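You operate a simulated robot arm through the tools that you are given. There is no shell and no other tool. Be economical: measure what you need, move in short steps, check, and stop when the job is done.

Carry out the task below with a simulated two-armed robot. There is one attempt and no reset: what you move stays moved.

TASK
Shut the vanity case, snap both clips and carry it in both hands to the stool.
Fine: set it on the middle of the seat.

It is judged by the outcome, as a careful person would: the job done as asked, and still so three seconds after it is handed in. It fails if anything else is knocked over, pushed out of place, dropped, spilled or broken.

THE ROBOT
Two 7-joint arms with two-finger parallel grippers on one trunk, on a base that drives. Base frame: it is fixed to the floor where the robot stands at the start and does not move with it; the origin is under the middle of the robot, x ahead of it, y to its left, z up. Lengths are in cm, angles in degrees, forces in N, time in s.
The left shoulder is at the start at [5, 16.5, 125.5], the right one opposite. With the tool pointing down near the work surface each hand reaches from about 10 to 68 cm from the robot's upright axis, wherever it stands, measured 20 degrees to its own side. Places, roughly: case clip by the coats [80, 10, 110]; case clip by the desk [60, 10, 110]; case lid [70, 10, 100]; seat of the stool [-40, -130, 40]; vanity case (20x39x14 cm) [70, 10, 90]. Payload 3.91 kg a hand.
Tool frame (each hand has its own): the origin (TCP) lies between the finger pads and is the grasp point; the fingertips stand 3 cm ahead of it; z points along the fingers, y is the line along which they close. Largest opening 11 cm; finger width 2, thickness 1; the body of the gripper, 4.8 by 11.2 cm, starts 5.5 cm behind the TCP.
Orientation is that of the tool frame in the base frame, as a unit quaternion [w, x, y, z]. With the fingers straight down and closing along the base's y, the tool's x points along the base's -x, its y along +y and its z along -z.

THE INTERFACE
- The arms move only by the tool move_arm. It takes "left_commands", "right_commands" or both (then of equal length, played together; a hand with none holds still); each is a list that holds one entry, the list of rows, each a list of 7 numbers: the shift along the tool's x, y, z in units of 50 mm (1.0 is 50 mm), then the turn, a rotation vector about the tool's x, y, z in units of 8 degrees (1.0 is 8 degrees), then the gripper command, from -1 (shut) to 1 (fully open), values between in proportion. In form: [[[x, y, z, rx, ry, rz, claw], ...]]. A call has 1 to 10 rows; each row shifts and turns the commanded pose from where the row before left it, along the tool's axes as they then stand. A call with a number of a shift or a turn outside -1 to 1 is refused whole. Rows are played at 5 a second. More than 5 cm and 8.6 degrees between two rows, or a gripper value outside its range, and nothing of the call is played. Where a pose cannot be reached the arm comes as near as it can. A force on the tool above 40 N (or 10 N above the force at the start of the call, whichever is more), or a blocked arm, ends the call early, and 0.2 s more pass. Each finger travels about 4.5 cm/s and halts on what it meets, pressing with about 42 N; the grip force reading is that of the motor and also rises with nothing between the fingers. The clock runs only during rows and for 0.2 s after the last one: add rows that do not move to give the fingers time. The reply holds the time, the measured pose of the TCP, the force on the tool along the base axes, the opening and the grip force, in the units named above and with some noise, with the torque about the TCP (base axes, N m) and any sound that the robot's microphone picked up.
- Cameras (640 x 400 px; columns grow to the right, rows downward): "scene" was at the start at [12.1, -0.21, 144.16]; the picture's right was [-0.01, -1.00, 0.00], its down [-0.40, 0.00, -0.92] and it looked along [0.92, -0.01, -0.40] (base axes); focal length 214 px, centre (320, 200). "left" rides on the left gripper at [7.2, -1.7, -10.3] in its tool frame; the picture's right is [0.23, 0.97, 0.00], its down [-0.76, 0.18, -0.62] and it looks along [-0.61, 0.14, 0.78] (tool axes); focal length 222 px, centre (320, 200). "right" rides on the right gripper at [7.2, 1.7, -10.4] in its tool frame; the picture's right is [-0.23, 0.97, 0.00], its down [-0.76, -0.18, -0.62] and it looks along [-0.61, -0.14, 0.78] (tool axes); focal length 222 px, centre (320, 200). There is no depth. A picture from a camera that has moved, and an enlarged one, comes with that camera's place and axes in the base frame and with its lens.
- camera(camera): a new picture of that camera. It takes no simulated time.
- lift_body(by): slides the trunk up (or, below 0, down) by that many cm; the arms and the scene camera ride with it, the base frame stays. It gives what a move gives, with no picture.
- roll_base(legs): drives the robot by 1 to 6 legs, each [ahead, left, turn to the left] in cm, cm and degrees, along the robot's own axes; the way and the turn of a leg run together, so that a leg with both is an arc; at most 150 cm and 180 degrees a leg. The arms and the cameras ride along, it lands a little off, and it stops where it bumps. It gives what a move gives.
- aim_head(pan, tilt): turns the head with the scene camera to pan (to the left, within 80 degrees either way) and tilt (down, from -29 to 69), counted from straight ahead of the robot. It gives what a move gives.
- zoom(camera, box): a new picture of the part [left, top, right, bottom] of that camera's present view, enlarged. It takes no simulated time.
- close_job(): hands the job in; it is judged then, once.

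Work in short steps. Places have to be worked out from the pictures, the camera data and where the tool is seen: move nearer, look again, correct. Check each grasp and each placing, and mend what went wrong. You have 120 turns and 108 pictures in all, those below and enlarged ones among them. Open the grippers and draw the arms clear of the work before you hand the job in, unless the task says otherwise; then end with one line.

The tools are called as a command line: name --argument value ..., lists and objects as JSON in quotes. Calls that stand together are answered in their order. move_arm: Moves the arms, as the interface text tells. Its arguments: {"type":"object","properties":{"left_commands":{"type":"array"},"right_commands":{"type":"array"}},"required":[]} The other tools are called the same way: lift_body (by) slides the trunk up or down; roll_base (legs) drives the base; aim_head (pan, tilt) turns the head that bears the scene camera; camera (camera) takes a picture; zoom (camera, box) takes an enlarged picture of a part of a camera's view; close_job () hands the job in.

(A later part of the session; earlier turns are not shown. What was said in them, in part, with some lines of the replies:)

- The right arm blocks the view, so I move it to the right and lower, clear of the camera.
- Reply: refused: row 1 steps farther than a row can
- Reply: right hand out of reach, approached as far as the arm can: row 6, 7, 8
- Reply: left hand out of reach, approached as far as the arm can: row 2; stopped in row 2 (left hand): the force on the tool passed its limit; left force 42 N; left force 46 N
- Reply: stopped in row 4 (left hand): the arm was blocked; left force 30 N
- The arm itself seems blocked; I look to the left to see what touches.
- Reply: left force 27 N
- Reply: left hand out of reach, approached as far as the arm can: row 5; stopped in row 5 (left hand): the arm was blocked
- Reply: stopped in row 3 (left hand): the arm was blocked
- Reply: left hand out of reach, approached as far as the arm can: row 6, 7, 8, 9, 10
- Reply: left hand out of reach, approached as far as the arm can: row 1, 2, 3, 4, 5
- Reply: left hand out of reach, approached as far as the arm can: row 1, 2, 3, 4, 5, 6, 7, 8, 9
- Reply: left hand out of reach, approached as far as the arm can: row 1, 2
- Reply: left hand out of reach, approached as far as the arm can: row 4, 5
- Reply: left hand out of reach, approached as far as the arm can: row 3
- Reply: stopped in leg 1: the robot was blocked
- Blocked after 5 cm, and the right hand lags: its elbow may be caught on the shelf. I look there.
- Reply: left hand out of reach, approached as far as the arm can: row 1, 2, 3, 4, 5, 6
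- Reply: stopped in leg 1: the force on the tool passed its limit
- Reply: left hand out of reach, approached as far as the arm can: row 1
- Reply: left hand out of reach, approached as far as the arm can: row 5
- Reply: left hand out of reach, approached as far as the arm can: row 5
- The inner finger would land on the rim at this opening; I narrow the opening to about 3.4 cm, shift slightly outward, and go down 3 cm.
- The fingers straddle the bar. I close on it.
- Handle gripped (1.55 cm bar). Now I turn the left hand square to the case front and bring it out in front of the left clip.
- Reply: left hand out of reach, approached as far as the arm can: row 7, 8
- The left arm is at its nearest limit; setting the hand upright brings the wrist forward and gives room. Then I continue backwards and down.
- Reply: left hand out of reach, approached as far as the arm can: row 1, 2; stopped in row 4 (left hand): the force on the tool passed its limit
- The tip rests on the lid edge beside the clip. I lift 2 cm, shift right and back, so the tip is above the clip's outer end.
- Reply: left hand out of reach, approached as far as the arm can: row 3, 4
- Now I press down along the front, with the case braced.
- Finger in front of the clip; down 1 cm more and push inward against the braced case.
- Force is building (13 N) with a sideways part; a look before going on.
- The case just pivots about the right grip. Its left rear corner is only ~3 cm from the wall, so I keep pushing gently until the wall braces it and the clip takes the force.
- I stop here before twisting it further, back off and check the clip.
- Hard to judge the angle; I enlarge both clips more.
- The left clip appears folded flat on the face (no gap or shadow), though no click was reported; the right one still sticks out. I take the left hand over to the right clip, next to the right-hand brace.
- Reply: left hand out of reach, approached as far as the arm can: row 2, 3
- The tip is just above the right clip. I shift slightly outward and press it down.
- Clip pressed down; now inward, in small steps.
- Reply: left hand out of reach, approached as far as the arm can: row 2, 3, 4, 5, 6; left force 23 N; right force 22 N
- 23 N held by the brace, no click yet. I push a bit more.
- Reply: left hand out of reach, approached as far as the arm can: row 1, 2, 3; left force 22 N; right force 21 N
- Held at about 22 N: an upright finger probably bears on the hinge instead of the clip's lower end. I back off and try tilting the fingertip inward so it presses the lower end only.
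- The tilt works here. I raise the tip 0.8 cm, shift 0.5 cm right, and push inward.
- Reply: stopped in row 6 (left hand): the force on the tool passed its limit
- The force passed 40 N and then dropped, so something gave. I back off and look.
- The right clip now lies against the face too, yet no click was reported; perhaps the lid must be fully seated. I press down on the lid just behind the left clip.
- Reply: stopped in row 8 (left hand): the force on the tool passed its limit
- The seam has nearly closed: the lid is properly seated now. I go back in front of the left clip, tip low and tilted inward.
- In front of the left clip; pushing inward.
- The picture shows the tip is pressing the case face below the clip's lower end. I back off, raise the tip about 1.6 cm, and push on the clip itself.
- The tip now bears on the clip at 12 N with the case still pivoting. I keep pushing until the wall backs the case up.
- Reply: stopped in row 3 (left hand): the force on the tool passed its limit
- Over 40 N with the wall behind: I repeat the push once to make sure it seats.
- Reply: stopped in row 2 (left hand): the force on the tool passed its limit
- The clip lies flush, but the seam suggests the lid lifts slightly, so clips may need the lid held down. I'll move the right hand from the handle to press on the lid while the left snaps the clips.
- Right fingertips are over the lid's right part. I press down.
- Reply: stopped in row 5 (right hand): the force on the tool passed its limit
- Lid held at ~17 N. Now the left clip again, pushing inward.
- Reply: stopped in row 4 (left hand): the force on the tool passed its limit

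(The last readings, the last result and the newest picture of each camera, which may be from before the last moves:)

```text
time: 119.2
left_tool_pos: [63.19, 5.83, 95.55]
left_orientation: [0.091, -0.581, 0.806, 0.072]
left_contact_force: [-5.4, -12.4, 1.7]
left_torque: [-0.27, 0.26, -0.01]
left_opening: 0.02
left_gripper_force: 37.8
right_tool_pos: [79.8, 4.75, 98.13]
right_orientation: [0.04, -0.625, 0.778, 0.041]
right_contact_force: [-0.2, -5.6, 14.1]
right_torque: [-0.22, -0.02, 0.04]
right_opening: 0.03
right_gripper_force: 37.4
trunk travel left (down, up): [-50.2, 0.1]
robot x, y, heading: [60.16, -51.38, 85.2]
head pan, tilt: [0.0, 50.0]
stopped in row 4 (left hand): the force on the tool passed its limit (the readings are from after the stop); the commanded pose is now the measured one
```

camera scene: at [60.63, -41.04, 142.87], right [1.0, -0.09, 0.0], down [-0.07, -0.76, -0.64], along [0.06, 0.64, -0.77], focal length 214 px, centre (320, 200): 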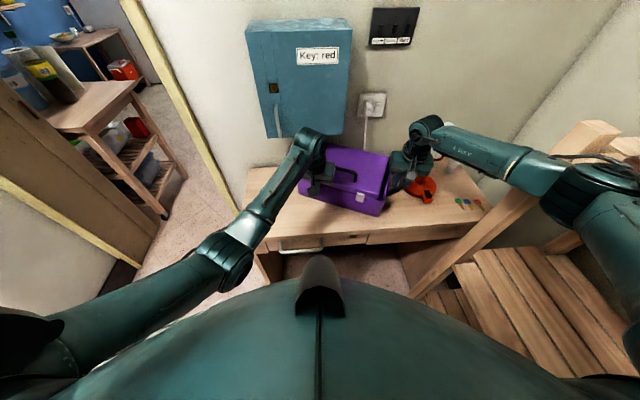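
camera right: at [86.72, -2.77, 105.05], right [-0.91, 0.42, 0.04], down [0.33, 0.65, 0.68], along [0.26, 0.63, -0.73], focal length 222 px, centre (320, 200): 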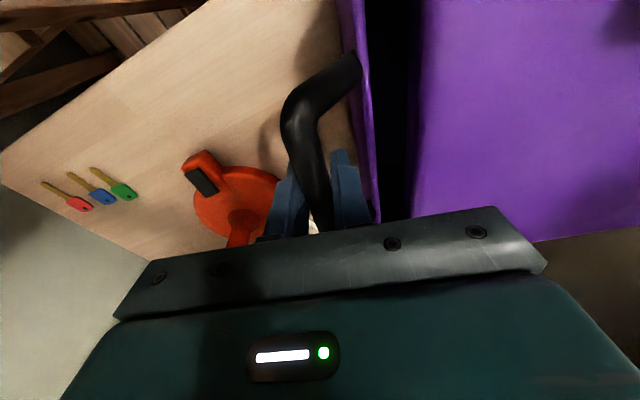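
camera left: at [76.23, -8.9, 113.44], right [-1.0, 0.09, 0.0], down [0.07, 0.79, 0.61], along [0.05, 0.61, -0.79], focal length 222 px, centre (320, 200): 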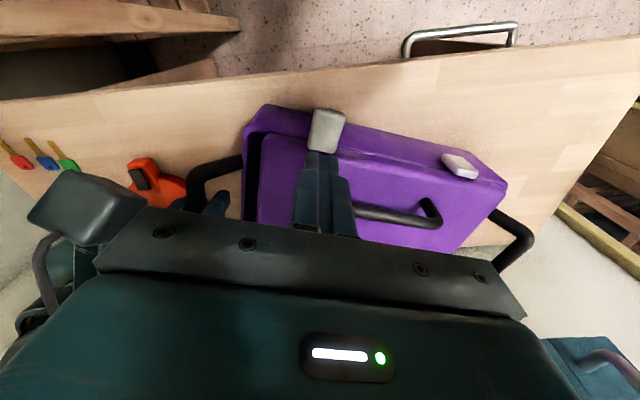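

Again 40 N and no sound. I draw the left hand back and look at the clip closely.

move_arm --left_commands '[[[0.4, 0, -0.1, 0, 0, 0, -1], [0.3, 0, -0.1, 0, 0, 0, -1], [0, 0.7, 0, 0, 0, 0, -1], [0, 0.9, 0, 0, 0, 0, -1]]]'

zoom --camera "left" --box '[80, 80, 300, 220]'

```text
time: 120.2
left_tool_pos: [54.59, 5.1, 95.78]
left_orientation: [0.095, -0.581, 0.805, 0.074]
left_contact_force: [-0.1, -0.9, -1.0]
left_torque: [-0.01, 0.04, -0.02]
left_opening: 0.01
left_gripper_force: 38.1
right_tool_pos: [79.85, 4.82, 98.1]
right_orientation: [0.041, -0.625, 0.779, 0.041]
right_contact_force: [-1.8, -4.8, 28.0]
right_torque: [-0.28, 0.03, 0.12]
right_opening: 0.0
right_gripper_force: 37.5
trunk travel left (down, up): [-50.2, 0.1]
robot x, y, heading: [59.69, -51.79, 85.0]
head pan, tilt: [0.0, 50.0]
```

```text
2.86 times, centred on (190, 150) of left
camera zoom: at [53.27, -4.4, 104.1], right [-0.99, 0.1, -0.05], down [0.02, 0.61, 0.79], along [0.1, 0.78, -0.61], focal length 635 px, centre (691, 343)
```

zoom: 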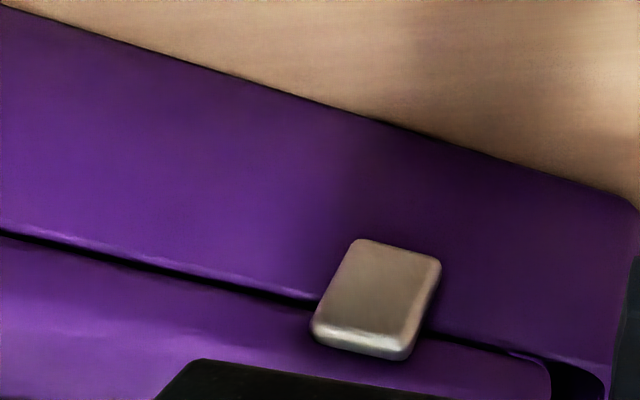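

It looks parallel to the face. Now the right clip with the lid held down: I bring the tip in front of it at the proper height.

move_arm --left_commands '[[[0.5, 0, -0.13, 0, 0, 0, -1], [0, -0.92, 0, 0, 0, 0, -1], [0, -0.92, 0, 0, 0, 0, -1], [0, -0.92, 0, 0, 0, 0, -1], [0, -0.92, 0, 0, 0, 0, -1], [0, -0.9, 0, 0, 0, 0, -1], [-0.1, 0, 0.03, 0, 0, 0, -1]]]'

zoom --camera "left" --box '[160, 40, 480, 230]'

```text
time: 121.6
left_tool_pos: [74.54, -4.09, 94.97]
left_orientation: [0.087, -0.585, 0.803, 0.074]
left_contact_force: [0.0, -0.2, -0.6]
left_torque: [0.0, -0.01, -0.02]
left_opening: 0.03
left_gripper_force: 38.1
right_tool_pos: [80.95, 5.31, 98.21]
right_orientation: [0.046, -0.623, 0.78, 0.039]
right_contact_force: [0.3, -2.3, 9.4]
right_torque: [-0.15, 0.02, 0.08]
right_opening: 0.0
right_gripper_force: 37.7
trunk travel left (down, up): [-50.2, 0.1]
robot x, y, heading: [59.63, -51.35, 84.9]
head pan, tilt: [0.0, 50.0]
stopped in row 7 (left hand): the force on the tool passed its limit (the readings are from after the stop); the commanded pose is now the measured one
```

```text
2.00 times, centred on (320, 135) of left
camera zoom: at [73.34, -13.5, 103.37], right [-1.0, 0.08, -0.03], down [0.03, 0.62, 0.78], along [0.09, 0.78, -0.62], focal length 444 px, centre (320, 330)
```

zoom: 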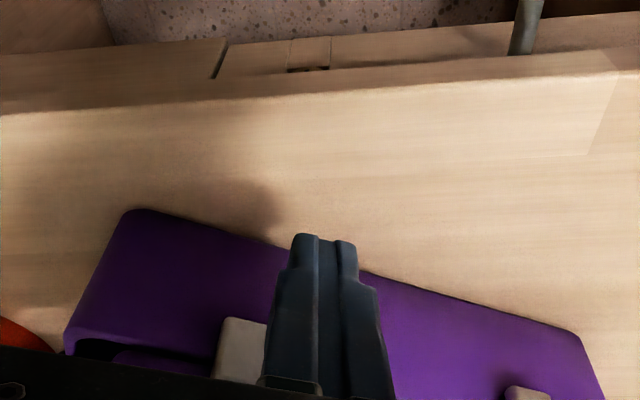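

The finger touched the right clip's side. I back off, shift 3 cm right, raise slightly, then push inward.

move_arm --left_commands '[[[0.35, 0, -0.2, 0, 0, 0, -1], [0, -0.6, 0, 0, 0, 0, -1], [-0.35, 0, 0.09, 0, 0, 0, -1], [-0.2, 0, 0.05, 0, 0, 0, -1], [-0.15, 0, 0.04, 0, 0, 0, -1], [-0.15, 0, 0.04, 0, 0, 0, -1], [-0.12, 0, 0.03, 0, 0, 0, -1], [-0.12, 0, 0.03, 0, 0, 0, -1], [-0.12, 0, 0.03, 0, 0, 0, -1]]]'

zoom --camera "left" --box '[160, 40, 480, 230]'

```text
time: 122.5
left_tool_pos: [76.79, -5.15, 94.3]
left_orientation: [0.075, -0.585, 0.804, 0.074]
left_contact_force: [-0.9, -4.4, 1.2]
left_torque: [0.76, -0.1, -0.02]
left_opening: 0.0
left_gripper_force: 37.4
right_tool_pos: [81.4, 5.77, 98.22]
right_orientation: [0.051, -0.616, 0.785, 0.042]
right_contact_force: [-0.1, 5.4, 1.7]
right_torque: [-0.37, -0.01, -0.15]
right_opening: 0.0
right_gripper_force: 37.5
trunk travel left (down, up): [-50.2, 0.1]
robot x, y, heading: [59.78, -51.38, 85.1]
head pan, tilt: [0.0, 50.0]
stopped in row 4 (left hand): the force on the tool passed its limit (the readings are from after the stop); the commanded pose is now the measured one
```

```text
2.00 times, centred on (320, 135) of left
camera zoom: at [75.79, -14.44, 102.92], right [-1.0, 0.09, -0.02], down [0.04, 0.63, 0.77], along [0.08, 0.77, -0.63], focal length 444 px, centre (320, 330)
```

zoom: 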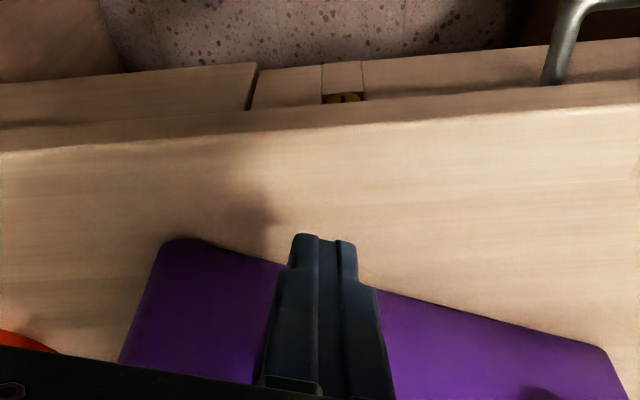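

The two hands are touching each other. I back the left off and move the right hand's pressing point 5 cm further back on the lid.

move_arm --left_commands '[[[0.4, 0, -0.1, 0, 0, 0, -1], [0.2, 0, 0, 0, 0, 0, -1], [0, 0, 0, 0, 0, 0, -1], [0, 0, 0, 0, 0, 0, -1], [0, 0, 0, 0, 0, 0, -1], [0, 0, 0, 0, 0, 0, -1]]]' --right_commands '[[[0, 0, -0.3, 0, 0, 0, -1], [-0.5, -0.1, -0.1, 0, 0, 0, -1], [-0.5, 0, 0, 0, 0, 0, -1], [0, 0, 0.25, 0, 0, 0, -1], [0, 0, 0.2, 0, 0, 0, -1], [0, 0, 0.12, 0, 0, 0, -1]]]'

zoom --camera "scene" --box '[280, 120, 440, 230]'

```text
time: 124.0
left_tool_pos: [76.13, -8.25, 94.3]
left_orientation: [0.076, -0.584, 0.804, 0.074]
left_contact_force: [0.1, 0.3, -1.6]
left_torque: [0.03, -0.01, -0.02]
left_opening: 0.0
left_gripper_force: 37.4
right_tool_pos: [83.01, 10.67, 98.11]
right_orientation: [0.051, -0.617, 0.784, 0.042]
right_contact_force: [-0.5, -1.9, 13.2]
right_torque: [-0.18, 0.05, 0.18]
right_opening: 0.01
right_gripper_force: 37.3
trunk travel left (down, up): [-50.2, 0.1]
robot x, y, heading: [60.13, -51.17, 85.0]
head pan, tilt: [0.0, 50.0]
```

```text
3.64 times, centred on (360, 175) of scene
camera zoom: at [60.55, -41.05, 142.9], right [1.0, -0.09, 0.0], down [-0.07, -0.76, -0.64], along [0.06, 0.64, -0.77], focal length 780 px, centre (174, 291)
```

zoom: 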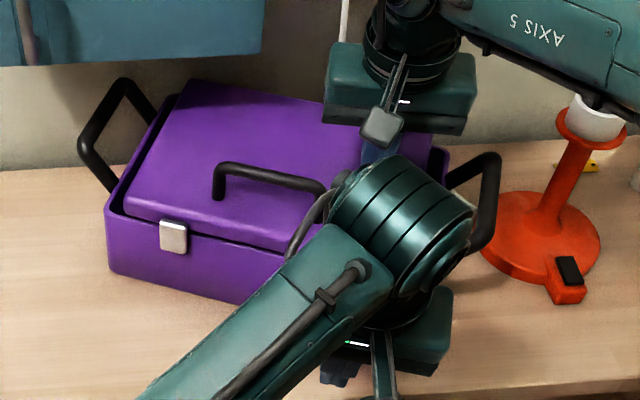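

Hands are clear now. I raise the tip to clip height and push inward on the right clip.

move_arm --left_commands '[[[-0.06, 0.08, -0.27, 0, 0, 0, -1], [-0.5, 0, 0.12, 0, 0, 0, -1], [-0.4, 0, 0.1, 0, 0, 0, -1], [-0.2, 0, 0.05, 0, 0, 0, -1], [-0.15, 0, 0.04, 0, 0, 0, -1], [-0.15, 0, 0.04, 0, 0, 0, -1], [-0.12, 0, 0.03, 0, 0, 0, -1], [-0.12, 0, 0.03, 0, 0, 0, -1]]]'

zoom --camera "left" --box '[160, 40, 480, 230]'

```text
time: 125.8
left_tool_pos: [78.62, -0.47, 95.38]
left_orientation: [0.077, -0.581, 0.807, 0.07]
left_contact_force: [-0.1, -0.1, -0.2]
left_torque: [0.15, 0.01, 0.02]
left_opening: 0.0
left_gripper_force: 37.6
right_tool_pos: [83.5, 10.86, 98.14]
right_orientation: [0.054, -0.614, 0.786, 0.044]
right_contact_force: [-1.0, 0.7, 6.6]
right_torque: [-0.23, 0.08, -0.03]
right_opening: 0.0
right_gripper_force: 37.5
trunk travel left (down, up): [-50.2, 0.1]
robot x, y, heading: [59.73, -51.51, 85.0]
head pan, tilt: [0.0, 50.0]
stopped in row 8 (right hand): the force on the tool passed its limit (the readings are from after the stop); the commanded pose is now the measured one
```

```text
2.00 times, centred on (320, 135) of left
camera zoom: at [77.57, -9.73, 104.14], right [-1.0, 0.09, -0.02], down [0.04, 0.64, 0.77], along [0.09, 0.77, -0.64], focal length 444 px, centre (320, 330)
```

zoom: 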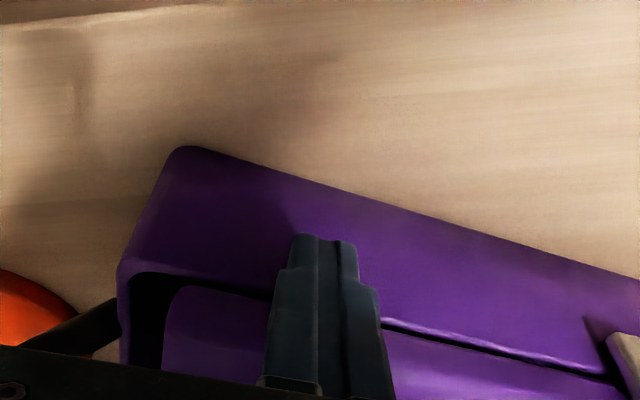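

The hands interfere again. I return the right hand to the end handle as a brace instead: lift, open, and move over it.

move_arm --left_commands '[[[0.3, 0, -0.1, 0, 0, 0, -1], [0.3, 0, -0.1, 0, 0, 0, -1], [0.2, 0, 0, 0, 0, 0, -1], [0, 0, 0, 0, 0, 0, -1], [0, 0, 0, 0, 0, 0, -1], [0, 0, 0, 0, 0, 0, -1], [0, 0, 0, 0, 0, 0, -1], [0, 0, 0, 0, 0, 0, -1]]]' --right_commands '[[[0, 0, -0.6, 0, 0, 0, -1], [0, 0, -0.6, 0, 0, 0.3, -1], [0.07, -0.7, 0, 0, 0, 0.3, -0.3], [0.07, -0.7, 0, 0, 0, 0.4, -0.3], [0.07, -0.7, 0, 0, 0, 0, -0.3], [0, 0, 0.5, 0, 0, 0, -0.3], [0, 0, 0.3, 0, 0, 0, -0.3], [0, 0, 0, 0, 0, 0, -0.3]]]'

camera --camera "right"

```text
time: 127.6
left_tool_pos: [77.27, -4.47, 95.54]
left_orientation: [0.077, -0.581, 0.807, 0.07]
left_contact_force: [-0.2, -1.2, 0.8]
left_torque: [0.04, -0.02, -0.01]
left_opening: 0.01
left_gripper_force: 37.7
right_tool_pos: [93.02, 6.22, 99.74]
right_orientation: [0.052, -0.557, 0.828, 0.047]
right_contact_force: [-0.4, -0.3, -0.5]
right_torque: [0.0, 0.02, -0.01]
right_opening: 3.86
right_gripper_force: 0.0
trunk travel left (down, up): [-50.2, 0.1]
robot x, y, heading: [59.75, -51.23, 85.0]
head pan, tilt: [0.0, 50.0]
```

```text
19 pictures are left
camera right: at [88.43, -1.1, 109.13], right [-0.82, 0.57, 0.05], down [0.43, 0.55, 0.72], along [0.38, 0.61, -0.69], focal length 222 px, centre (320, 200)
```

right: 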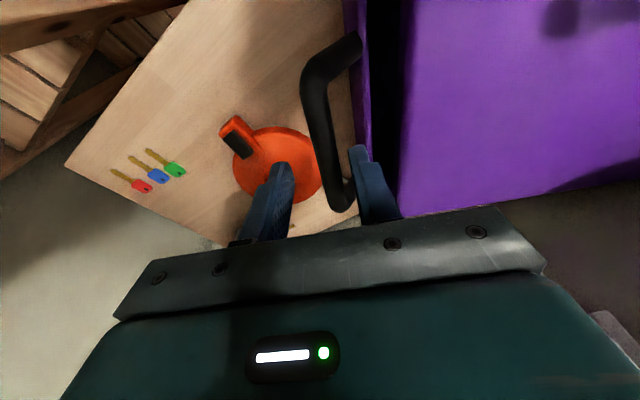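

The bar lies between the fingers. I descend 4.3 cm and close.

move_arm --right_commands '[[[0.04, 0, 0.3, 0, 0, 0, -0.34], [0.04, 0, 0.3, 0, 0, 0, -0.34], [0.03, 0, 0.28, 0, 0, 0, -0.34], [0, 0, 0, 0, 0, 0, -1], [0, 0, 0, 0, 0, 0, -1], [0, 0, 0, 0, 0, 0, -1]]]'

```text
time: 129.0
left_tool_pos: [77.41, -4.46, 95.59]
left_orientation: [0.076, -0.582, 0.806, 0.07]
left_contact_force: [-0.3, -0.2, 0.8]
left_torque: [0.02, 0.01, 0.01]
left_opening: 0.0
left_gripper_force: 37.8
right_tool_pos: [93.21, 6.42, 95.46]
right_orientation: [0.051, -0.556, 0.828, 0.046]
right_contact_force: [-2.8, 0.6, 2.2]
right_torque: [0.05, -0.06, -0.62]
right_opening: 1.56
right_gripper_force: 41.9
trunk travel left (down, up): [-50.2, 0.1]
robot x, y, heading: [59.72, -51.49, 85.1]
head pan, tilt: [0.0, 50.0]
```

Gripped again (1.56 cm). Now push the right clip inward at its proper height.

move_arm --left_commands '[[[-0.4, 0, 0.1, 0, 0, 0, -1], [-0.3, 0, 0.08, 0, 0, 0, -1], [-0.15, 0, 0.04, 0, 0, 0, -1], [-0.15, 0, 0.04, 0, 0, 0, -1], [-0.15, 0, 0.04, 0, 0, 0, -1], [-0.12, 0, 0.03, 0, 0, 0, -1], [-0.12, 0, 0.03, 0, 0, 0, -1], [-0.12, 0, 0.03, 0, 0, 0, -1]]]'

zoom --camera "left" --box '[160, 40, 480, 230]'

```text
time: 130.0
left_tool_pos: [79.19, -0.12, 95.1]
left_orientation: [0.069, -0.58, 0.809, 0.064]
left_contact_force: [-0.9, -3.8, 1.5]
left_torque: [-0.06, 0.06, 0.02]
left_opening: 0.01
left_gripper_force: 38.0
left hand out of reach, approached as far as the arm can: row 5
right_tool_pos: [93.35, 6.45, 95.34]
right_orientation: [0.054, -0.553, 0.83, 0.048]
right_contact_force: [1.3, 3.4, 1.2]
right_torque: [-0.98, 0.54, -0.87]
right_opening: 1.58
right_gripper_force: 41.9
trunk travel left (down, up): [-50.2, 0.1]
robot x, y, heading: [59.74, -51.6, 85.2]
head pan, tilt: [0.0, 50.0]
stopped in row 5 (left hand): the force on the tool passed its limit (the readings are from after the stop); the commanded pose is now the measured one
```

```text
2.00 times, centred on (320, 135) of left
camera zoom: at [78.06, -9.2, 104.02], right [-0.99, 0.1, -0.02], down [0.05, 0.65, 0.76], along [0.09, 0.75, -0.65], focal length 444 px, centre (320, 330)
```

zoom: 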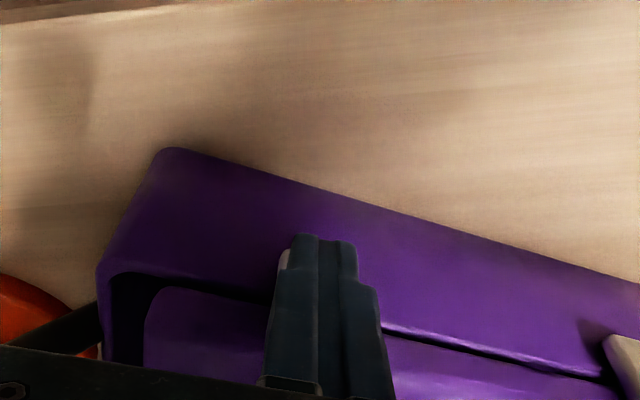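

Right clip pressed flat at over 40 N too. I check the left clip's state in the scene camera, enlarged.

zoom --camera "scene" --box '[308, 165, 356, 200]'

```text
11.43 times, centred on (332, 182) of scene
camera zoom: at [60.54, -40.93, 142.86], right [1.0, -0.09, 0.0], down [-0.07, -0.76, -0.64], along [0.06, 0.64, -0.77], focal length 2451 px, centre (183, 400)
```

zoom: 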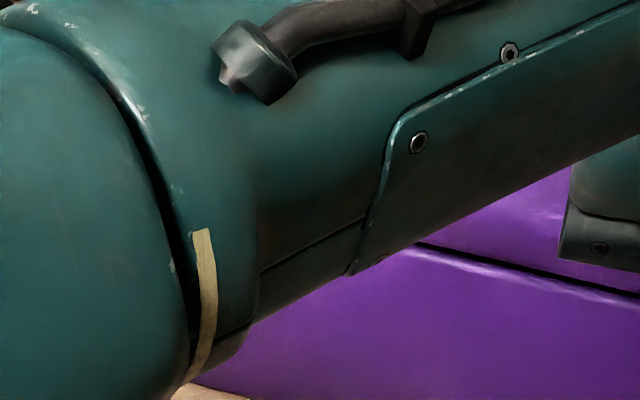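

The view is blocked. To test whether the clips hold, I'll grip the lid handle lengthwise with the left hand (it's about 9.8 cm long, opening is 11) and try to lift slightly. First above it, open.

move_arm --left_commands '[[[0.5, 0, -0.1, 0, 0, 0, -1], [0, 0, -0.75, 0, 0.5, 0, 1], [0, 0, -0.75, 0, 0.5, 0, 1], [0, 0, -0.6, 0, 0.5, 0, 1], [-0.5, 0.53, 0, 0, 0, 0, 1], [-0.5, 0.53, 0, 0, 0, 0, 1], [-0.4, 0.53, 0, 0, 0, 0, 1], [0, 0, 0, 0, 0, 0, 1]]]'

camera --camera "left"

```text
time: 131.8
left_tool_pos: [71.96, 4.88, 105.73]
left_orientation: [-0.015, -0.584, 0.811, 0.003]
left_contact_force: [-0.4, 0.2, -0.5]
left_torque: [0.04, 0.0, 0.01]
left_opening: 10.98
left_gripper_force: 0.1
left hand out of reach, approached as far as the arm can: row 7
right_tool_pos: [93.4, 6.47, 95.22]
right_orientation: [0.055, -0.555, 0.829, 0.048]
right_contact_force: [1.0, 2.0, -0.6]
right_torque: [-0.16, 0.25, -0.58]
right_opening: 1.58
right_gripper_force: 42.1
trunk travel left (down, up): [-50.2, 0.1]
robot x, y, heading: [59.4, -51.81, 85.2]
head pan, tilt: [0.0, 50.0]
```

```text
16 pictures are left
camera left: at [71.42, -2.32, 116.19], right [-1.0, 0.09, 0.03], down [0.09, 0.79, 0.61], along [0.04, 0.61, -0.79], focal length 222 px, centre (320, 200)
```

left: 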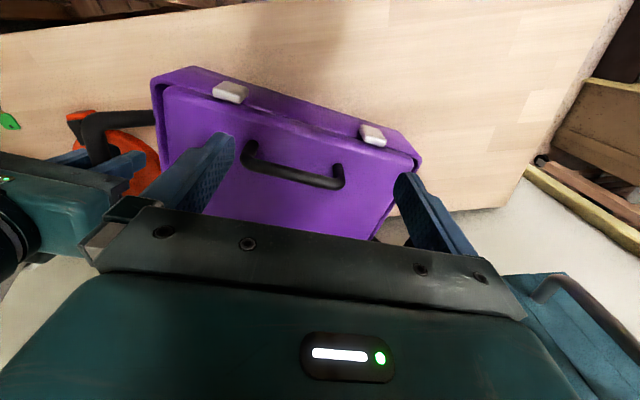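

Both clips now look short and folded from above. The handle centre is about (74,7.3), yaw −28°. I align over it, go down and close.

move_arm --left_commands '[[[-0.3, -0.1, 0, 0, 0, 0.65, 1], [-0.28, -0.06, 0.1, 0, 0, 0.65, 1], [0, 0, 0.5, 0, 0, 0, 1], [0, 0, 0.5, 0, 0, 0, 1], [0, 0, 0.3, 0, 0, 0, 1], [0, 0, 0, 0, 0, 0, 0.2], [0, 0, 0, 0, 0, 0, 0.2], [0, 0, 0, 0, 0, 0, 0.2]]]'

camera --camera "left"

```text
time: 133.6
left_tool_pos: [70.84, 4.8, 98.75]
left_orientation: [-0.016, -0.546, 0.837, 0.002]
left_contact_force: [0.7, -0.3, 0.2]
left_torque: [-0.01, -0.02, 0.02]
left_opening: 6.58
left_gripper_force: 0.0
left hand out of reach, approached as far as the arm can: row 1, 2, 5
right_tool_pos: [93.49, 6.42, 95.23]
right_orientation: [0.055, -0.555, 0.829, 0.046]
right_contact_force: [1.6, 1.7, -0.4]
right_torque: [0.1, -0.04, -0.61]
right_opening: 1.57
right_gripper_force: 42.2
trunk travel left (down, up): [-50.2, 0.1]
robot x, y, heading: [59.81, -51.5, 85.0]
head pan, tilt: [0.0, 50.0]
```

```text
15 pictures are left
camera left: at [69.75, -2.35, 109.27], right [-0.98, 0.18, 0.03], down [0.16, 0.78, 0.61], along [0.09, 0.6, -0.79], focal length 222 px, centre (320, 200)
```

left: 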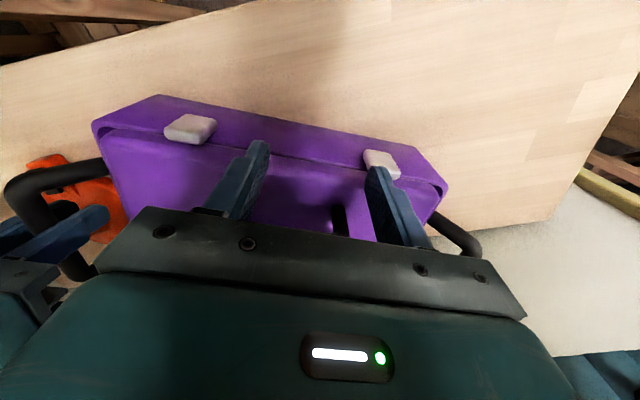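

That grip can't be reached in this posture, so I drop the test. The left handle is now under the cabinet: I lift the left hand clear and swing the case straight again by turning the right hand.

move_arm --left_commands '[[[0, 0, -0.6, 0, 0, 0, 1], [0.3, 0.3, -0.6, 0, 0, 0, 1], [0, 0.7, -0.3, 0, 0, 0, 1], [0, 0.7, 0, 0, 0, 0, 1], [0, 0.7, 0, 0, 0, 0, 1], [0, 0.5, 0, 0, 0, 0, 1], [0, 0, 0, 0, 0, 0, 1], [0, 0, 0, 0, 0, 0, 1], [0, 0, 0, 0, 0, 0, 1]]]' --right_commands '[[[0, 0, 0, 0, 0, 0, -1], [0, 0, 0, 0, 0, 0, -1], [0, 0, 0, 0, 0, 0, -1], [0, 0, 0, 0, 0, -0.5, -1], [0, 0, 0, 0, 0, -0.5, -1], [0, 0, 0, 0, 0, -0.5, -1], [0, 0, 0, 0, 0, -0.5, -1], [0, 0, 0, 0, 0, -0.5, -1], [0, 0, 0, 0, 0, -0.5, -1]]]'

zoom --camera "scene" --box '[270, 120, 430, 230]'

```text
time: 135.6
left_tool_pos: [57.26, 9.16, 106.61]
left_orientation: [-0.016, -0.547, 0.837, 0.002]
left_contact_force: [-0.6, -0.3, 0.3]
left_torque: [0.03, -0.01, -0.02]
left_opening: 11.0
left_gripper_force: 0.1
right_tool_pos: [93.54, 6.48, 95.39]
right_orientation: [-0.063, 0.715, -0.696, -0.035]
right_contact_force: [1.1, 1.4, -0.3]
right_torque: [0.75, 0.01, -0.71]
right_opening: 1.57
right_gripper_force: 42.0
trunk travel left (down, up): [-50.2, 0.1]
robot x, y, heading: [59.6, -51.8, 85.2]
head pan, tilt: [0.0, 50.0]
```

```text
3.64 times, centred on (350, 175) of scene
camera zoom: at [60.6, -40.89, 142.86], right [1.0, -0.09, 0.0], down [-0.07, -0.76, -0.64], along [0.06, 0.64, -0.77], focal length 780 px, centre (211, 291)
```

zoom: 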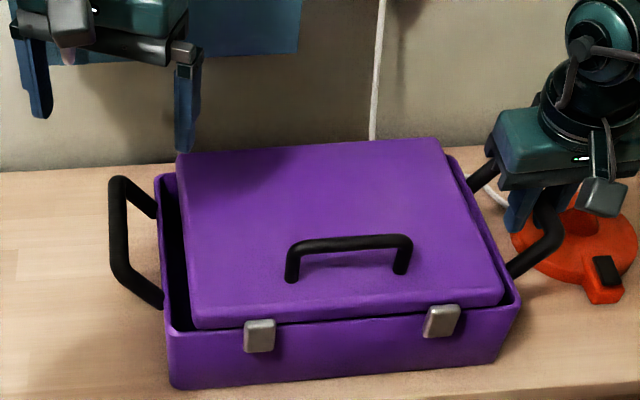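

The case swung out straight with both clips in plain view. I enlarge them strongly to judge whether they sit flush.

zoom --camera "scene" --box '[332, 190, 396, 230]'

```text
10.00 times, centred on (364, 210) of scene
camera zoom: at [60.6, -40.89, 142.86], right [1.0, -0.09, 0.0], down [-0.07, -0.76, -0.64], along [0.06, 0.64, -0.77], focal length 2145 px, centre (-120, 100)
```

zoom: 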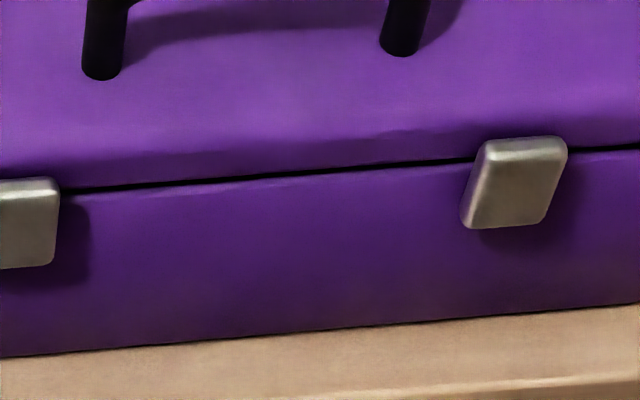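

Geometry fits both clips being vertical and flush on the face. Now I grip the left handle: turn the left hand square, narrow it and go above the bar near (56.6,6.6).

move_arm --left_commands '[[[0, 0, 0, 0, 0, -0.75, -0.3], [0, 0, 0, 0, 0, -0.75, -0.3], [0, 0, 0, 0, 0, -0.75, -0.3], [0, 0, 0, 0, 0, -0.7, -0.3], [0.25, 0.07, 0, 0, 0, 0, -0.3], [0.23, 0.07, 0.2, 0, 0, 0, -0.3], [0, 0, 0.5, 0, 0, 0, -0.3], [0, 0, 0.5, 0, 0, 0, -0.3], [0, 0, 0, 0, 0, 0, -0.3]]]'

camera --camera "left"

```text
time: 137.6
left_tool_pos: [56.4, 6.87, 100.54]
left_orientation: [-0.015, -0.706, 0.708, 0.005]
left_contact_force: [-0.5, 0.0, -0.8]
left_torque: [0.03, -0.04, -0.01]
left_opening: 3.87
left_gripper_force: 0.2
right_tool_pos: [93.44, 6.45, 95.23]
right_orientation: [-0.063, 0.715, -0.696, -0.034]
right_contact_force: [1.7, 1.3, 0.6]
right_torque: [0.04, 0.03, -0.65]
right_opening: 1.56
right_gripper_force: 42.3
trunk travel left (down, up): [-50.2, 0.1]
robot x, y, heading: [60.18, -51.22, 85.5]
head pan, tilt: [0.0, 50.0]
```

```text
12 pictures are left
camera left: at [58.35, -0.22, 111.02], right [-0.97, -0.22, 0.03], down [-0.16, 0.77, 0.62], along [-0.16, 0.6, -0.79], focal length 222 px, centre (320, 200)
```

left: 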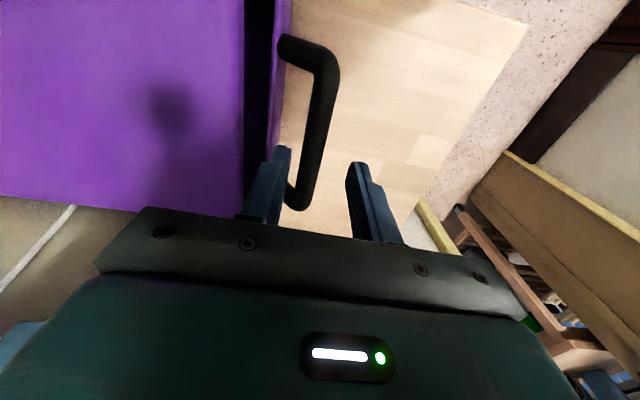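

The bar is 0.8 cm right of the gripper's centre and I'm nearer its rear end; I correct both, descend and close.

move_arm --left_commands '[[[0.3, -0.09, 0, 0, 0, 0, -0.38], [0, 0, 0.3, 0, 0, 0, -0.38], [0, 0, 0.4, 0, 0, 0, -0.38], [0, 0, 0.34, 0, 0, 0, -0.38], [0, 0, 0, 0, 0, 0, -1], [0, 0, 0, 0, 0, 0, -1], [0, 0, 0, 0, 0, 0, -1], [0, 0, 0, 0, 0, 0, -1]]]'

```text
time: 139.4
left_tool_pos: [56.82, 5.3, 95.25]
left_orientation: [-0.015, -0.706, 0.708, 0.006]
left_contact_force: [8.2, 0.2, -0.4]
left_torque: [0.1, -0.01, 0.94]
left_opening: 1.59
left_gripper_force: 42.2
right_tool_pos: [93.28, 6.45, 95.29]
right_orientation: [-0.063, 0.716, -0.695, -0.035]
right_contact_force: [-7.1, -0.9, 0.4]
right_torque: [0.04, 0.0, -0.69]
right_opening: 1.58
right_gripper_force: 41.6
trunk travel left (down, up): [-50.2, 0.1]
robot x, y, heading: [59.56, -51.54, 85.0]
head pan, tilt: [0.0, 50.0]
```

Both handles are gripped. I lift evenly, about 5 cm.

move_arm --left_commands '[[[0, 0, -0.25, 0, 0, 0, -1], [0, 0, -0.25, 0, 0, 0, -1], [0, 0, -0.25, 0, 0, 0, -1], [0, 0, -0.25, 0, 0, 0, -1]]]' --right_commands '[[[-0.035, 0, -0.248, 0, 0, 0, -1], [-0.035, 0, -0.248, 0, 0, 0, -1], [-0.035, 0, -0.248, 0, 0, 0, -1], [-0.035, 0, -0.248, 0, 0, 0, -1]]]'

camera --camera "scene"

```text
time: 140.4
left_tool_pos: [56.66, 5.41, 100.46]
left_orientation: [0.016, 0.707, -0.707, -0.005]
left_contact_force: [2.8, -0.3, -5.6]
left_torque: [0.21, 0.04, 0.78]
left_opening: 1.59
left_gripper_force: 41.5
right_tool_pos: [93.19, 6.53, 100.31]
right_orientation: [-0.064, 0.715, -0.696, -0.034]
right_contact_force: [-3.1, -0.8, -4.7]
right_torque: [-0.28, 0.02, -0.68]
right_opening: 1.54
right_gripper_force: 41.9
trunk travel left (down, up): [-50.2, 0.1]
robot x, y, heading: [59.57, -51.2, 85.2]
head pan, tilt: [0.0, 50.0]
```

```text
11 pictures are left
camera scene: at [60.59, -40.86, 142.85], right [1.0, -0.09, 0.0], down [-0.07, -0.76, -0.64], along [0.06, 0.64, -0.77], focal length 214 px, centre (320, 200)
```

scene: 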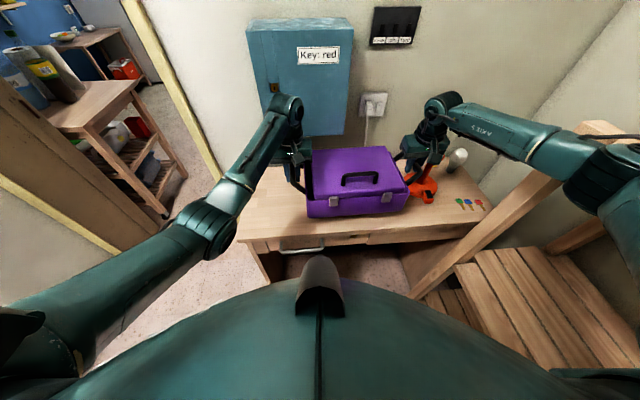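

The case hangs level between both hands (about 1 kg). I back away from the bench and turn left towards the stool's side of the room.

roll_base --legs '[[-30, 0, 0], [0, 0, 60]]'

aim_head --pan 60 --tilt 40

camera --camera "scene"

```text
time: 145.2
left_tool_pos: [6.01, -56.09, 100.41]
left_orientation: [0.016, 0.967, -0.256, 0.003]
left_contact_force: [-8.3, -13.9, -4.6]
left_torque: [0.12, -0.01, 0.87]
left_opening: 1.57
left_gripper_force: 42.2
right_tool_pos: [23.19, -23.75, 100.26]
right_orientation: [-0.039, 0.968, -0.242, -0.061]
right_contact_force: [7.7, 14.9, -4.1]
right_torque: [-0.14, -0.06, -0.64]
right_opening: 1.55
right_gripper_force: 42.4
trunk travel left (down, up): [-50.2, 0.1]
robot x, y, heading: [56.97, -81.85, 145.8]
head pan, tilt: [0.0, 50.0]
```

```text
time: 146.5
left_tool_pos: [6.1, -56.14, 100.33]
left_orientation: [0.017, 0.967, -0.255, 0.003]
left_contact_force: [-0.6, 1.3, -5.0]
left_torque: [0.03, -0.01, 0.84]
left_opening: 1.56
left_gripper_force: 41.7
right_tool_pos: [23.15, -23.8, 100.1]
right_orientation: [-0.037, 0.968, -0.242, -0.061]
right_contact_force: [0.1, -0.7, -4.9]
right_torque: [-0.02, -0.08, -0.64]
right_opening: 1.54
right_gripper_force: 42.8
trunk travel left (down, up): [-50.2, 0.1]
robot x, y, heading: [56.76, -81.76, 145.7]
head pan, tilt: [60.0, 40.0]
```

```text
10 pictures are left
camera scene: at [46.78, -83.63, 144.27], right [-0.43, 0.9, 0.0], down [0.58, 0.28, -0.77], along [-0.69, -0.33, -0.64], focal length 214 px, centre (320, 200)
```

scene: 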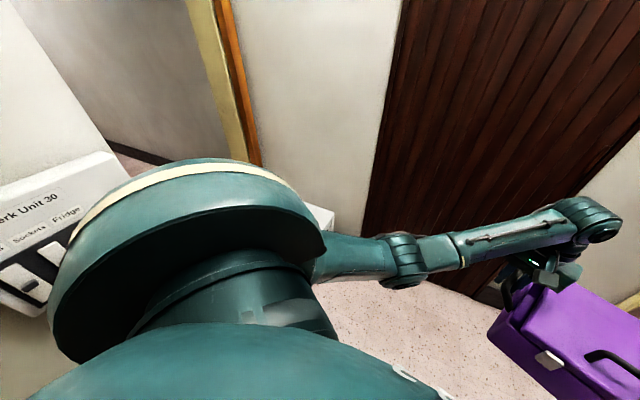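

The stool is still hidden behind the left shoulder. I move ahead into the open floor and turn further left to face it.

roll_base --legs '[[25, 0, 0], [0, 0, 50]]'

aim_head --pan 20 --tilt 35

camera --camera "scene"

```text
time: 150.5
left_tool_pos: [-16.35, -89.31, 100.23]
left_orientation: [0.013, 0.985, 0.172, 0.011]
left_contact_force: [-0.5, 0.6, -4.6]
left_torque: [-0.02, 0.0, 0.85]
left_opening: 1.57
left_gripper_force: 42.0
right_tool_pos: [-29.68, -55.37, 100.21]
right_orientation: [-0.009, 0.98, 0.185, -0.071]
right_contact_force: [2.2, 0.2, -4.8]
right_torque: [0.06, -0.07, -0.64]
right_opening: 1.54
right_gripper_force: 41.5
trunk travel left (down, up): [-50.2, 0.1]
robot x, y, heading: [36.14, -67.13, -165.0]
head pan, tilt: [60.0, 40.0]
```

```text
time: 151.6
left_tool_pos: [-16.21, -89.33, 100.34]
left_orientation: [0.014, 0.985, 0.172, 0.011]
left_contact_force: [-1.3, 0.3, -3.6]
left_torque: [-0.01, -0.01, 0.87]
left_opening: 1.55
left_gripper_force: 41.9
right_tool_pos: [-29.71, -55.35, 100.21]
right_orientation: [-0.01, 0.98, 0.184, -0.071]
right_contact_force: [1.6, -1.6, -4.5]
right_torque: [0.03, -0.02, -0.62]
right_opening: 1.52
right_gripper_force: 42.0
trunk travel left (down, up): [-50.2, 0.1]
robot x, y, heading: [36.14, -67.42, -164.9]
head pan, tilt: [20.0, 35.0]
```

```text
9 pictures are left
camera scene: at [25.89, -73.16, 145.02], right [-0.57, 0.82, 0.0], down [0.47, 0.33, -0.82], along [-0.67, -0.47, -0.57], focal length 214 px, centre (320, 200)
```

scene: 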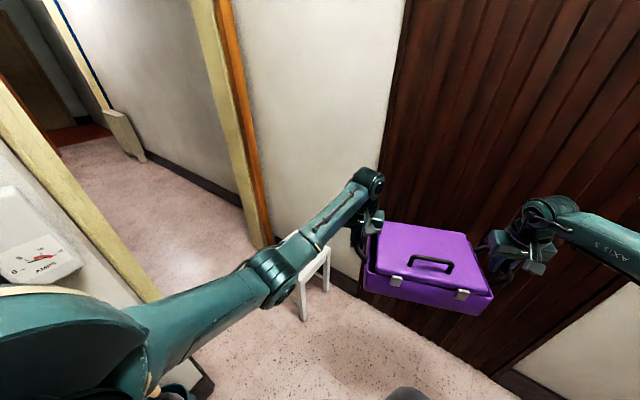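

The stool is visible behind the left arm: near legs at about (−25,−123) and (−52,−122), beside the wall at x≈−62. I enlarge it.

zoom --camera "scene" --box '[250, 210, 350, 330]'

```text
3.33 times, centred on (300, 270) of scene
camera zoom: at [25.89, -73.16, 145.02], right [-0.57, 0.82, 0.0], down [0.47, 0.33, -0.82], along [-0.67, -0.47, -0.57], focal length 715 px, centre (387, -33)
```

zoom: 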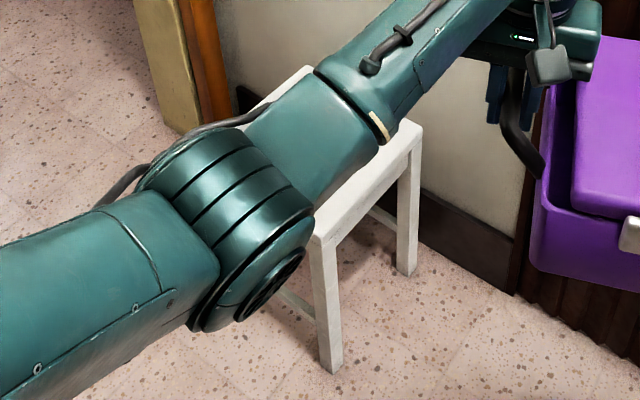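

Seat measured: about x −54…−25, y −149…−122, centre near (−40,−136), height ~43. I'll approach diagonally (heading ≈222°) to keep both elbows off the walls.

roll_base --legs '[[0, 0, 27], [32, 8, 0]]'

aim_head --pan 5 --tilt 45

camera --camera "scene"

```text
time: 155.1
left_tool_pos: [-18.8, -137.83, 100.29]
left_orientation: [0.01, 0.917, 0.397, 0.013]
left_contact_force: [-0.8, 1.2, -3.8]
left_torque: [0.01, -0.04, 0.86]
left_opening: 1.58
left_gripper_force: 41.7
right_tool_pos: [-46.18, -113.71, 100.15]
right_orientation: [0.008, 0.91, 0.408, -0.072]
right_contact_force: [1.8, -1.0, -4.6]
right_torque: [0.08, -0.02, -0.63]
right_opening: 1.55
right_gripper_force: 42.3
trunk travel left (down, up): [-50.2, 0.1]
robot x, y, heading: [17.7, -94.41, -138.0]
head pan, tilt: [20.0, 35.0]
```

```text
time: 155.9
left_tool_pos: [-18.81, -137.87, 100.3]
left_orientation: [0.01, 0.917, 0.398, 0.013]
left_contact_force: [-2.3, 0.0, -5.0]
left_torque: [0.08, -0.06, 0.9]
left_opening: 1.58
left_gripper_force: 41.9
right_tool_pos: [-46.28, -113.72, 100.05]
right_orientation: [0.007, 0.91, 0.408, -0.071]
right_contact_force: [2.1, -0.3, -5.2]
right_torque: [0.0, 0.03, -0.69]
right_opening: 1.56
right_gripper_force: 42.1
trunk travel left (down, up): [-50.2, 0.1]
robot x, y, heading: [17.9, -94.76, -137.8]
head pan, tilt: [5.0, 45.0]
```

```text
7 pictures are left
camera scene: at [9.97, -102.51, 143.55], right [-0.73, 0.68, 0.0], down [0.48, 0.52, -0.71], along [-0.48, -0.52, -0.71], focal length 214 px, centre (320, 200)
```

scene: 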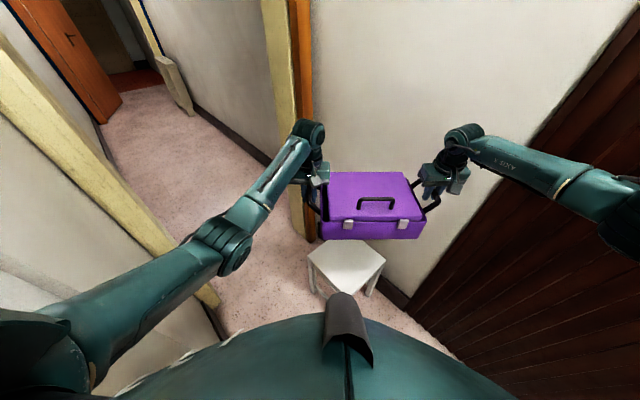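

The seat is visible now. I enlarge it once for a precise centre.

zoom --camera "scene" --box '[296, 225, 400, 305]'

```text
5.00 times, centred on (348, 265) of scene
camera zoom: at [9.97, -102.51, 143.55], right [-0.73, 0.68, 0.0], down [0.48, 0.52, -0.71], along [-0.48, -0.52, -0.71], focal length 1072 px, centre (180, -125)
```

zoom: 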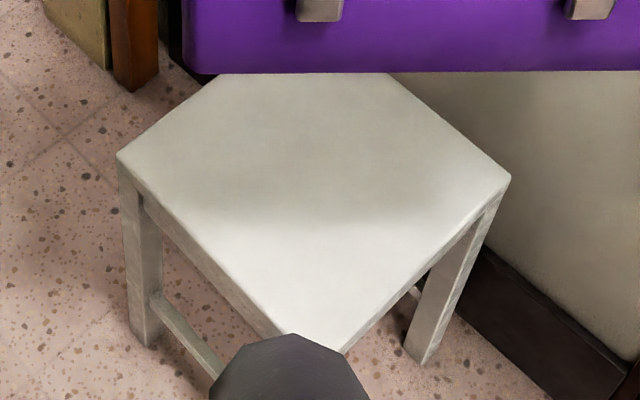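

Seat centre about (−39.4,−135.6), squared to the axes. The case centre is near (−33.5,−127), so I drive 10.2 ahead and 2.5 left, then lower the trunk most of the way.

roll_base --legs '[[10.2, 2.5, 0]]'

lift_body --by -36

camera --camera "scene"

```text
time: 157.1
left_tool_pos: [-24.83, -146.69, 100.19]
left_orientation: [0.011, 0.917, 0.397, 0.014]
left_contact_force: [-1.9, 0.7, -5.0]
left_torque: [-0.01, 0.03, 0.86]
left_opening: 1.57
left_gripper_force: 42.4
right_tool_pos: [-52.25, -122.43, 100.14]
right_orientation: [0.007, 0.91, 0.409, -0.07]
right_contact_force: [0.8, -0.7, -5.2]
right_torque: [0.17, -0.11, -0.62]
right_opening: 1.55
right_gripper_force: 42.2
trunk travel left (down, up): [-50.2, 0.1]
robot x, y, heading: [11.7, -103.14, -138.2]
head pan, tilt: [5.0, 45.0]
```

```text
time: 160.6
left_tool_pos: [-24.88, -146.67, 64.31]
left_orientation: [0.01, 0.918, 0.396, 0.013]
left_contact_force: [-1.4, 0.5, -5.5]
left_torque: [0.03, 0.0, 0.85]
left_opening: 1.56
left_gripper_force: 41.9
right_tool_pos: [-52.13, -122.56, 64.15]
right_orientation: [0.007, 0.911, 0.407, -0.071]
right_contact_force: [2.6, -1.4, -5.0]
right_torque: [0.05, -0.04, -0.64]
right_opening: 1.55
right_gripper_force: 41.7
trunk travel left (down, up): [-14.2, 36.1]
robot x, y, heading: [11.8, -103.3, -138.0]
head pan, tilt: [5.0, 45.0]
```

```text
5 pictures are left
camera scene: at [4.01, -111.2, 107.55], right [-0.73, 0.68, 0.0], down [0.48, 0.52, -0.71], along [-0.48, -0.52, -0.71], focal length 214 px, centre (320, 200)
```

scene: 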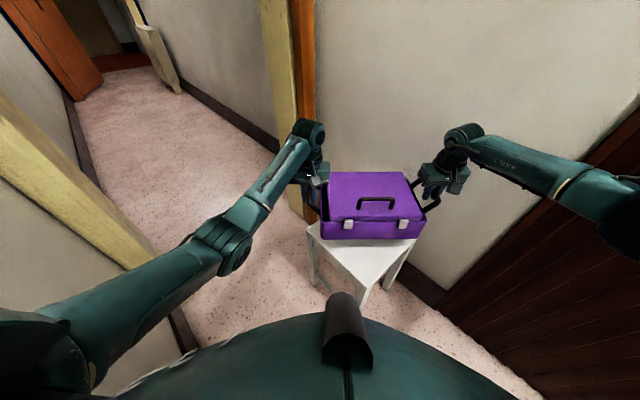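

The case hovers ~9 cm above the seat, about 1.3 cm too far ahead. I back up that much and lower further.

roll_base --legs '[[-1.4, 0, 0]]'

lift_body --by -7

```text
time: 161.3
left_tool_pos: [-23.73, -145.69, 64.38]
left_orientation: [0.011, 0.918, 0.396, 0.013]
left_contact_force: [-1.2, 0.9, -5.0]
left_torque: [0.06, -0.04, 0.84]
left_opening: 1.55
left_gripper_force: 42.0
right_tool_pos: [-51.03, -121.37, 64.17]
right_orientation: [0.007, 0.91, 0.408, -0.072]
right_contact_force: [1.4, -0.9, -5.5]
right_torque: [0.03, -0.03, -0.62]
right_opening: 1.55
right_gripper_force: 42.1
trunk travel left (down, up): [-14.2, 36.1]
robot x, y, heading: [12.9, -102.42, -137.9]
head pan, tilt: [5.0, 45.0]
```

```text
time: 162.4
left_tool_pos: [-23.71, -145.63, 57.47]
left_orientation: [0.01, 0.918, 0.396, 0.013]
left_contact_force: [-2.1, -0.3, -3.6]
left_torque: [0.07, -0.03, 0.89]
left_opening: 1.55
left_gripper_force: 42.2
right_tool_pos: [-51.26, -121.36, 57.15]
right_orientation: [0.007, 0.91, 0.408, -0.072]
right_contact_force: [2.4, -1.0, -5.1]
right_torque: [0.02, 0.0, -0.62]
right_opening: 1.55
right_gripper_force: 42.1
trunk travel left (down, up): [-7.2, 43.1]
robot x, y, heading: [12.95, -102.07, -138.2]
head pan, tilt: [5.0, 45.0]
```

Still hanging free (−5 N each). I lower in 1 cm steps until the weight comes off the hands.

lift_body --by -1.2

lift_body --by -1.0

```text
time: 163.0
left_tool_pos: [-23.74, -145.77, 56.34]
left_orientation: [0.011, 0.918, 0.397, 0.012]
left_contact_force: [-2.8, -0.6, -1.1]
left_torque: [-0.12, 0.11, 0.88]
left_opening: 1.57
left_gripper_force: 41.6
right_tool_pos: [-51.18, -121.55, 56.32]
right_orientation: [0.01, 0.91, 0.407, -0.073]
right_contact_force: [2.0, 0.6, 11.0]
right_torque: [0.52, -0.53, -0.53]
right_opening: 1.53
right_gripper_force: 41.9
trunk travel left (down, up): [-6.0, 44.3]
robot x, y, heading: [13.03, -102.0, -137.9]
head pan, tilt: [5.0, 45.0]
```

```text
time: 163.6
left_tool_pos: [-23.82, -145.63, 55.96]
left_orientation: [0.013, 0.918, 0.397, 0.005]
left_contact_force: [3.4, -2.6, 32.8]
left_torque: [-0.05, 0.07, 0.84]
left_opening: 1.62
left_gripper_force: 42.1
right_tool_pos: [-51.17, -121.59, 55.9]
right_orientation: [0.01, 0.91, 0.408, -0.08]
right_contact_force: [-3.2, 2.2, 31.4]
right_torque: [-0.08, 0.01, -0.45]
right_opening: 1.55
right_gripper_force: 42.3
trunk travel left (down, up): [-5.0, 45.3]
robot x, y, heading: [12.68, -102.7, -138.5]
head pan, tilt: [5.0, 45.0]
```

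The case is seated (pushing back on both hands). I relieve the pressure, open the fingers slightly, and look.

lift_body --by 0.8

move_arm --left_commands '[[[0, 0, 0, 0, 0, 0, -0.42], [0, 0, 0, 0, 0, 0, -0.42], [0, 0, 0, 0, 0, 0, -0.42]]]' --right_commands '[[[0, 0, 0, 0, 0, 0, -0.42], [0, 0, 0, 0, 0, 0, -0.42], [0, 0, 0, 0, 0, 0, -0.42]]]'

zoom --camera "scene" --box '[280, 140, 460, 310]'

```text
time: 164.2
left_tool_pos: [-23.69, -145.64, 55.91]
left_orientation: [0.011, 0.918, 0.397, 0.011]
left_contact_force: [-3.7, -4.3, 5.6]
left_torque: [-0.95, 0.81, 0.84]
left_opening: 1.55
left_gripper_force: 41.8
right_tool_pos: [-51.08, -121.37, 56.03]
right_orientation: [0.009, 0.91, 0.407, -0.073]
right_contact_force: [-5.2, -2.6, 13.1]
right_torque: [-0.82, 0.79, -0.57]
right_opening: 1.57
right_gripper_force: 41.8
trunk travel left (down, up): [-5.8, 44.5]
robot x, y, heading: [13.08, -102.46, -137.8]
head pan, tilt: [5.0, 45.0]
```

```text
time: 165.0
left_tool_pos: [-23.85, -145.71, 56.03]
left_orientation: [0.011, 0.918, 0.397, 0.013]
left_contact_force: [-0.3, 0.1, -0.1]
left_torque: [0.0, -0.01, 0.0]
left_opening: 3.18
left_gripper_force: 0.1
right_tool_pos: [-51.06, -121.49, 55.69]
right_orientation: [0.006, 0.91, 0.409, -0.072]
right_contact_force: [-0.2, 0.1, 0.3]
right_torque: [0.03, -0.03, 0.01]
right_opening: 3.17
right_gripper_force: 0.1
trunk travel left (down, up): [-5.8, 44.5]
robot x, y, heading: [12.93, -102.15, -137.9]
head pan, tilt: [5.0, 45.0]
```

```text
2.35 times, centred on (370, 225) of scene
camera zoom: at [5.11, -110.23, 99.15], right [-0.73, 0.68, 0.0], down [0.48, 0.52, -0.71], along [-0.48, -0.52, -0.71], focal length 505 px, centre (202, 141)
```

zoom: 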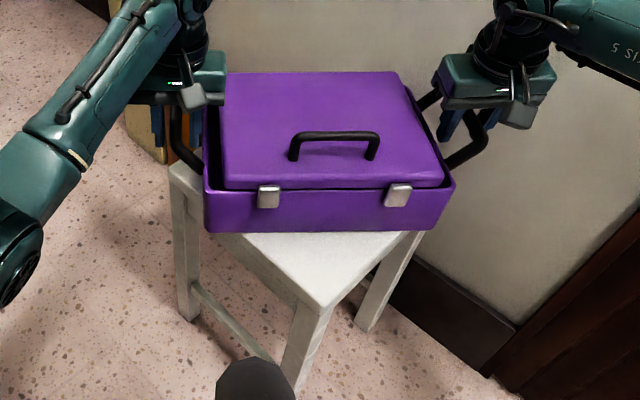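

The case sits centred on the seat, level, with both clips down. I raise the trunk so the open fingers leave the handles straight up.

lift_body --by 14

roll_base --legs '[[-30, 0, 0]]'

zoom --camera "scene" --box '[280, 90, 440, 240]'

```text
time: 166.7
left_tool_pos: [-23.73, -145.54, 70.01]
left_orientation: [0.011, 0.918, 0.397, 0.012]
left_contact_force: [0.0, 0.4, -0.2]
left_torque: [-0.02, -0.03, -0.01]
left_opening: 3.21
left_gripper_force: 0.0
right_tool_pos: [-51.12, -121.46, 69.82]
right_orientation: [0.008, 0.911, 0.407, -0.071]
right_contact_force: [-0.4, 0.3, 0.4]
right_torque: [-0.02, 0.01, -0.03]
right_opening: 3.19
right_gripper_force: 0.1
trunk travel left (down, up): [-19.8, 30.5]
robot x, y, heading: [12.61, -102.14, -138.3]
head pan, tilt: [5.0, 45.0]
```

```text
time: 168.7
left_tool_pos: [-1.33, -125.93, 70.13]
left_orientation: [0.011, 0.917, 0.399, 0.012]
left_contact_force: [0.5, -0.3, -0.3]
left_torque: [-0.02, -0.01, -0.02]
left_opening: 3.18
left_gripper_force: 0.0
right_tool_pos: [-28.96, -101.78, 69.76]
right_orientation: [0.008, 0.909, 0.411, -0.072]
right_contact_force: [0.1, 0.9, 0.6]
right_torque: [-0.02, 0.01, 0.01]
right_opening: 3.18
right_gripper_force: 0.1
trunk travel left (down, up): [-19.8, 30.5]
robot x, y, heading: [34.74, -82.57, -137.7]
head pan, tilt: [5.0, 45.0]
```

```text
2.67 times, centred on (360, 165) of scene
camera zoom: at [27.29, -90.33, 113.16], right [-0.73, 0.68, 0.0], down [0.48, 0.52, -0.71], along [-0.48, -0.52, -0.71], focal length 572 px, centre (213, 293)
```

zoom: 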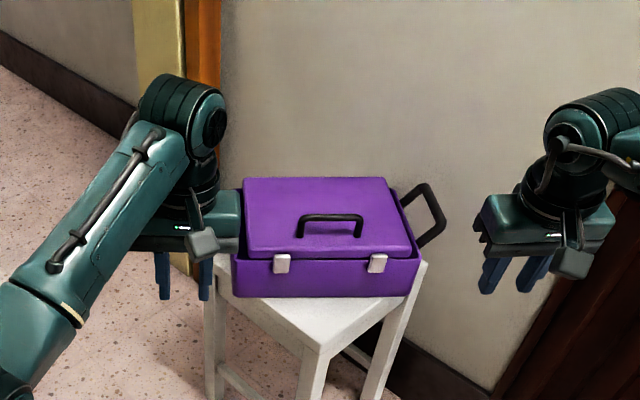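

The case stays put on the middle of the seat with the clips folded down. I open both grippers fully, clear of everything, and hand in.

move_arm --left_commands '[[[0, 0, 0, 0, 0, 0, 1], [0, 0, 0, 0, 0, 0, 1], [0, 0, 0, 0, 0, 0, 1], [0, 0, 0, 0, 0, 0, 1]]]' --right_commands '[[[0, 0, 0, 0, 0, 0, 1], [0, 0, 0, 0, 0, 0, 1], [0, 0, 0, 0, 0, 0, 1], [0, 0, 0, 0, 0, 0, 1]]]'

close_job

```text
time: 169.7
left_tool_pos: [-1.34, -125.91, 69.95]
left_orientation: [0.011, 0.917, 0.399, 0.012]
left_contact_force: [1.6, 0.7, 0.0]
left_torque: [-0.02, 0.01, 0.01]
left_opening: 10.98
left_gripper_force: 0.0
right_tool_pos: [-28.76, -101.83, 69.82]
right_orientation: [0.007, 0.909, 0.41, -0.072]
right_contact_force: [-0.7, 0.2, 0.1]
right_torque: [-0.01, 0.02, 0.01]
right_opening: 11.01
right_gripper_force: 0.2
trunk travel left (down, up): [-19.8, 30.5]
robot x, y, heading: [35.52, -82.28, -137.8]
head pan, tilt: [5.0, 45.0]
```

```text
The job is handed in.
```

The vanity case is shut and sits in the middle of the stool seat, set diagonally, after being carried there in both hands. Both clips are folded flat against its front, but I heard no click and could not test that they are latched.
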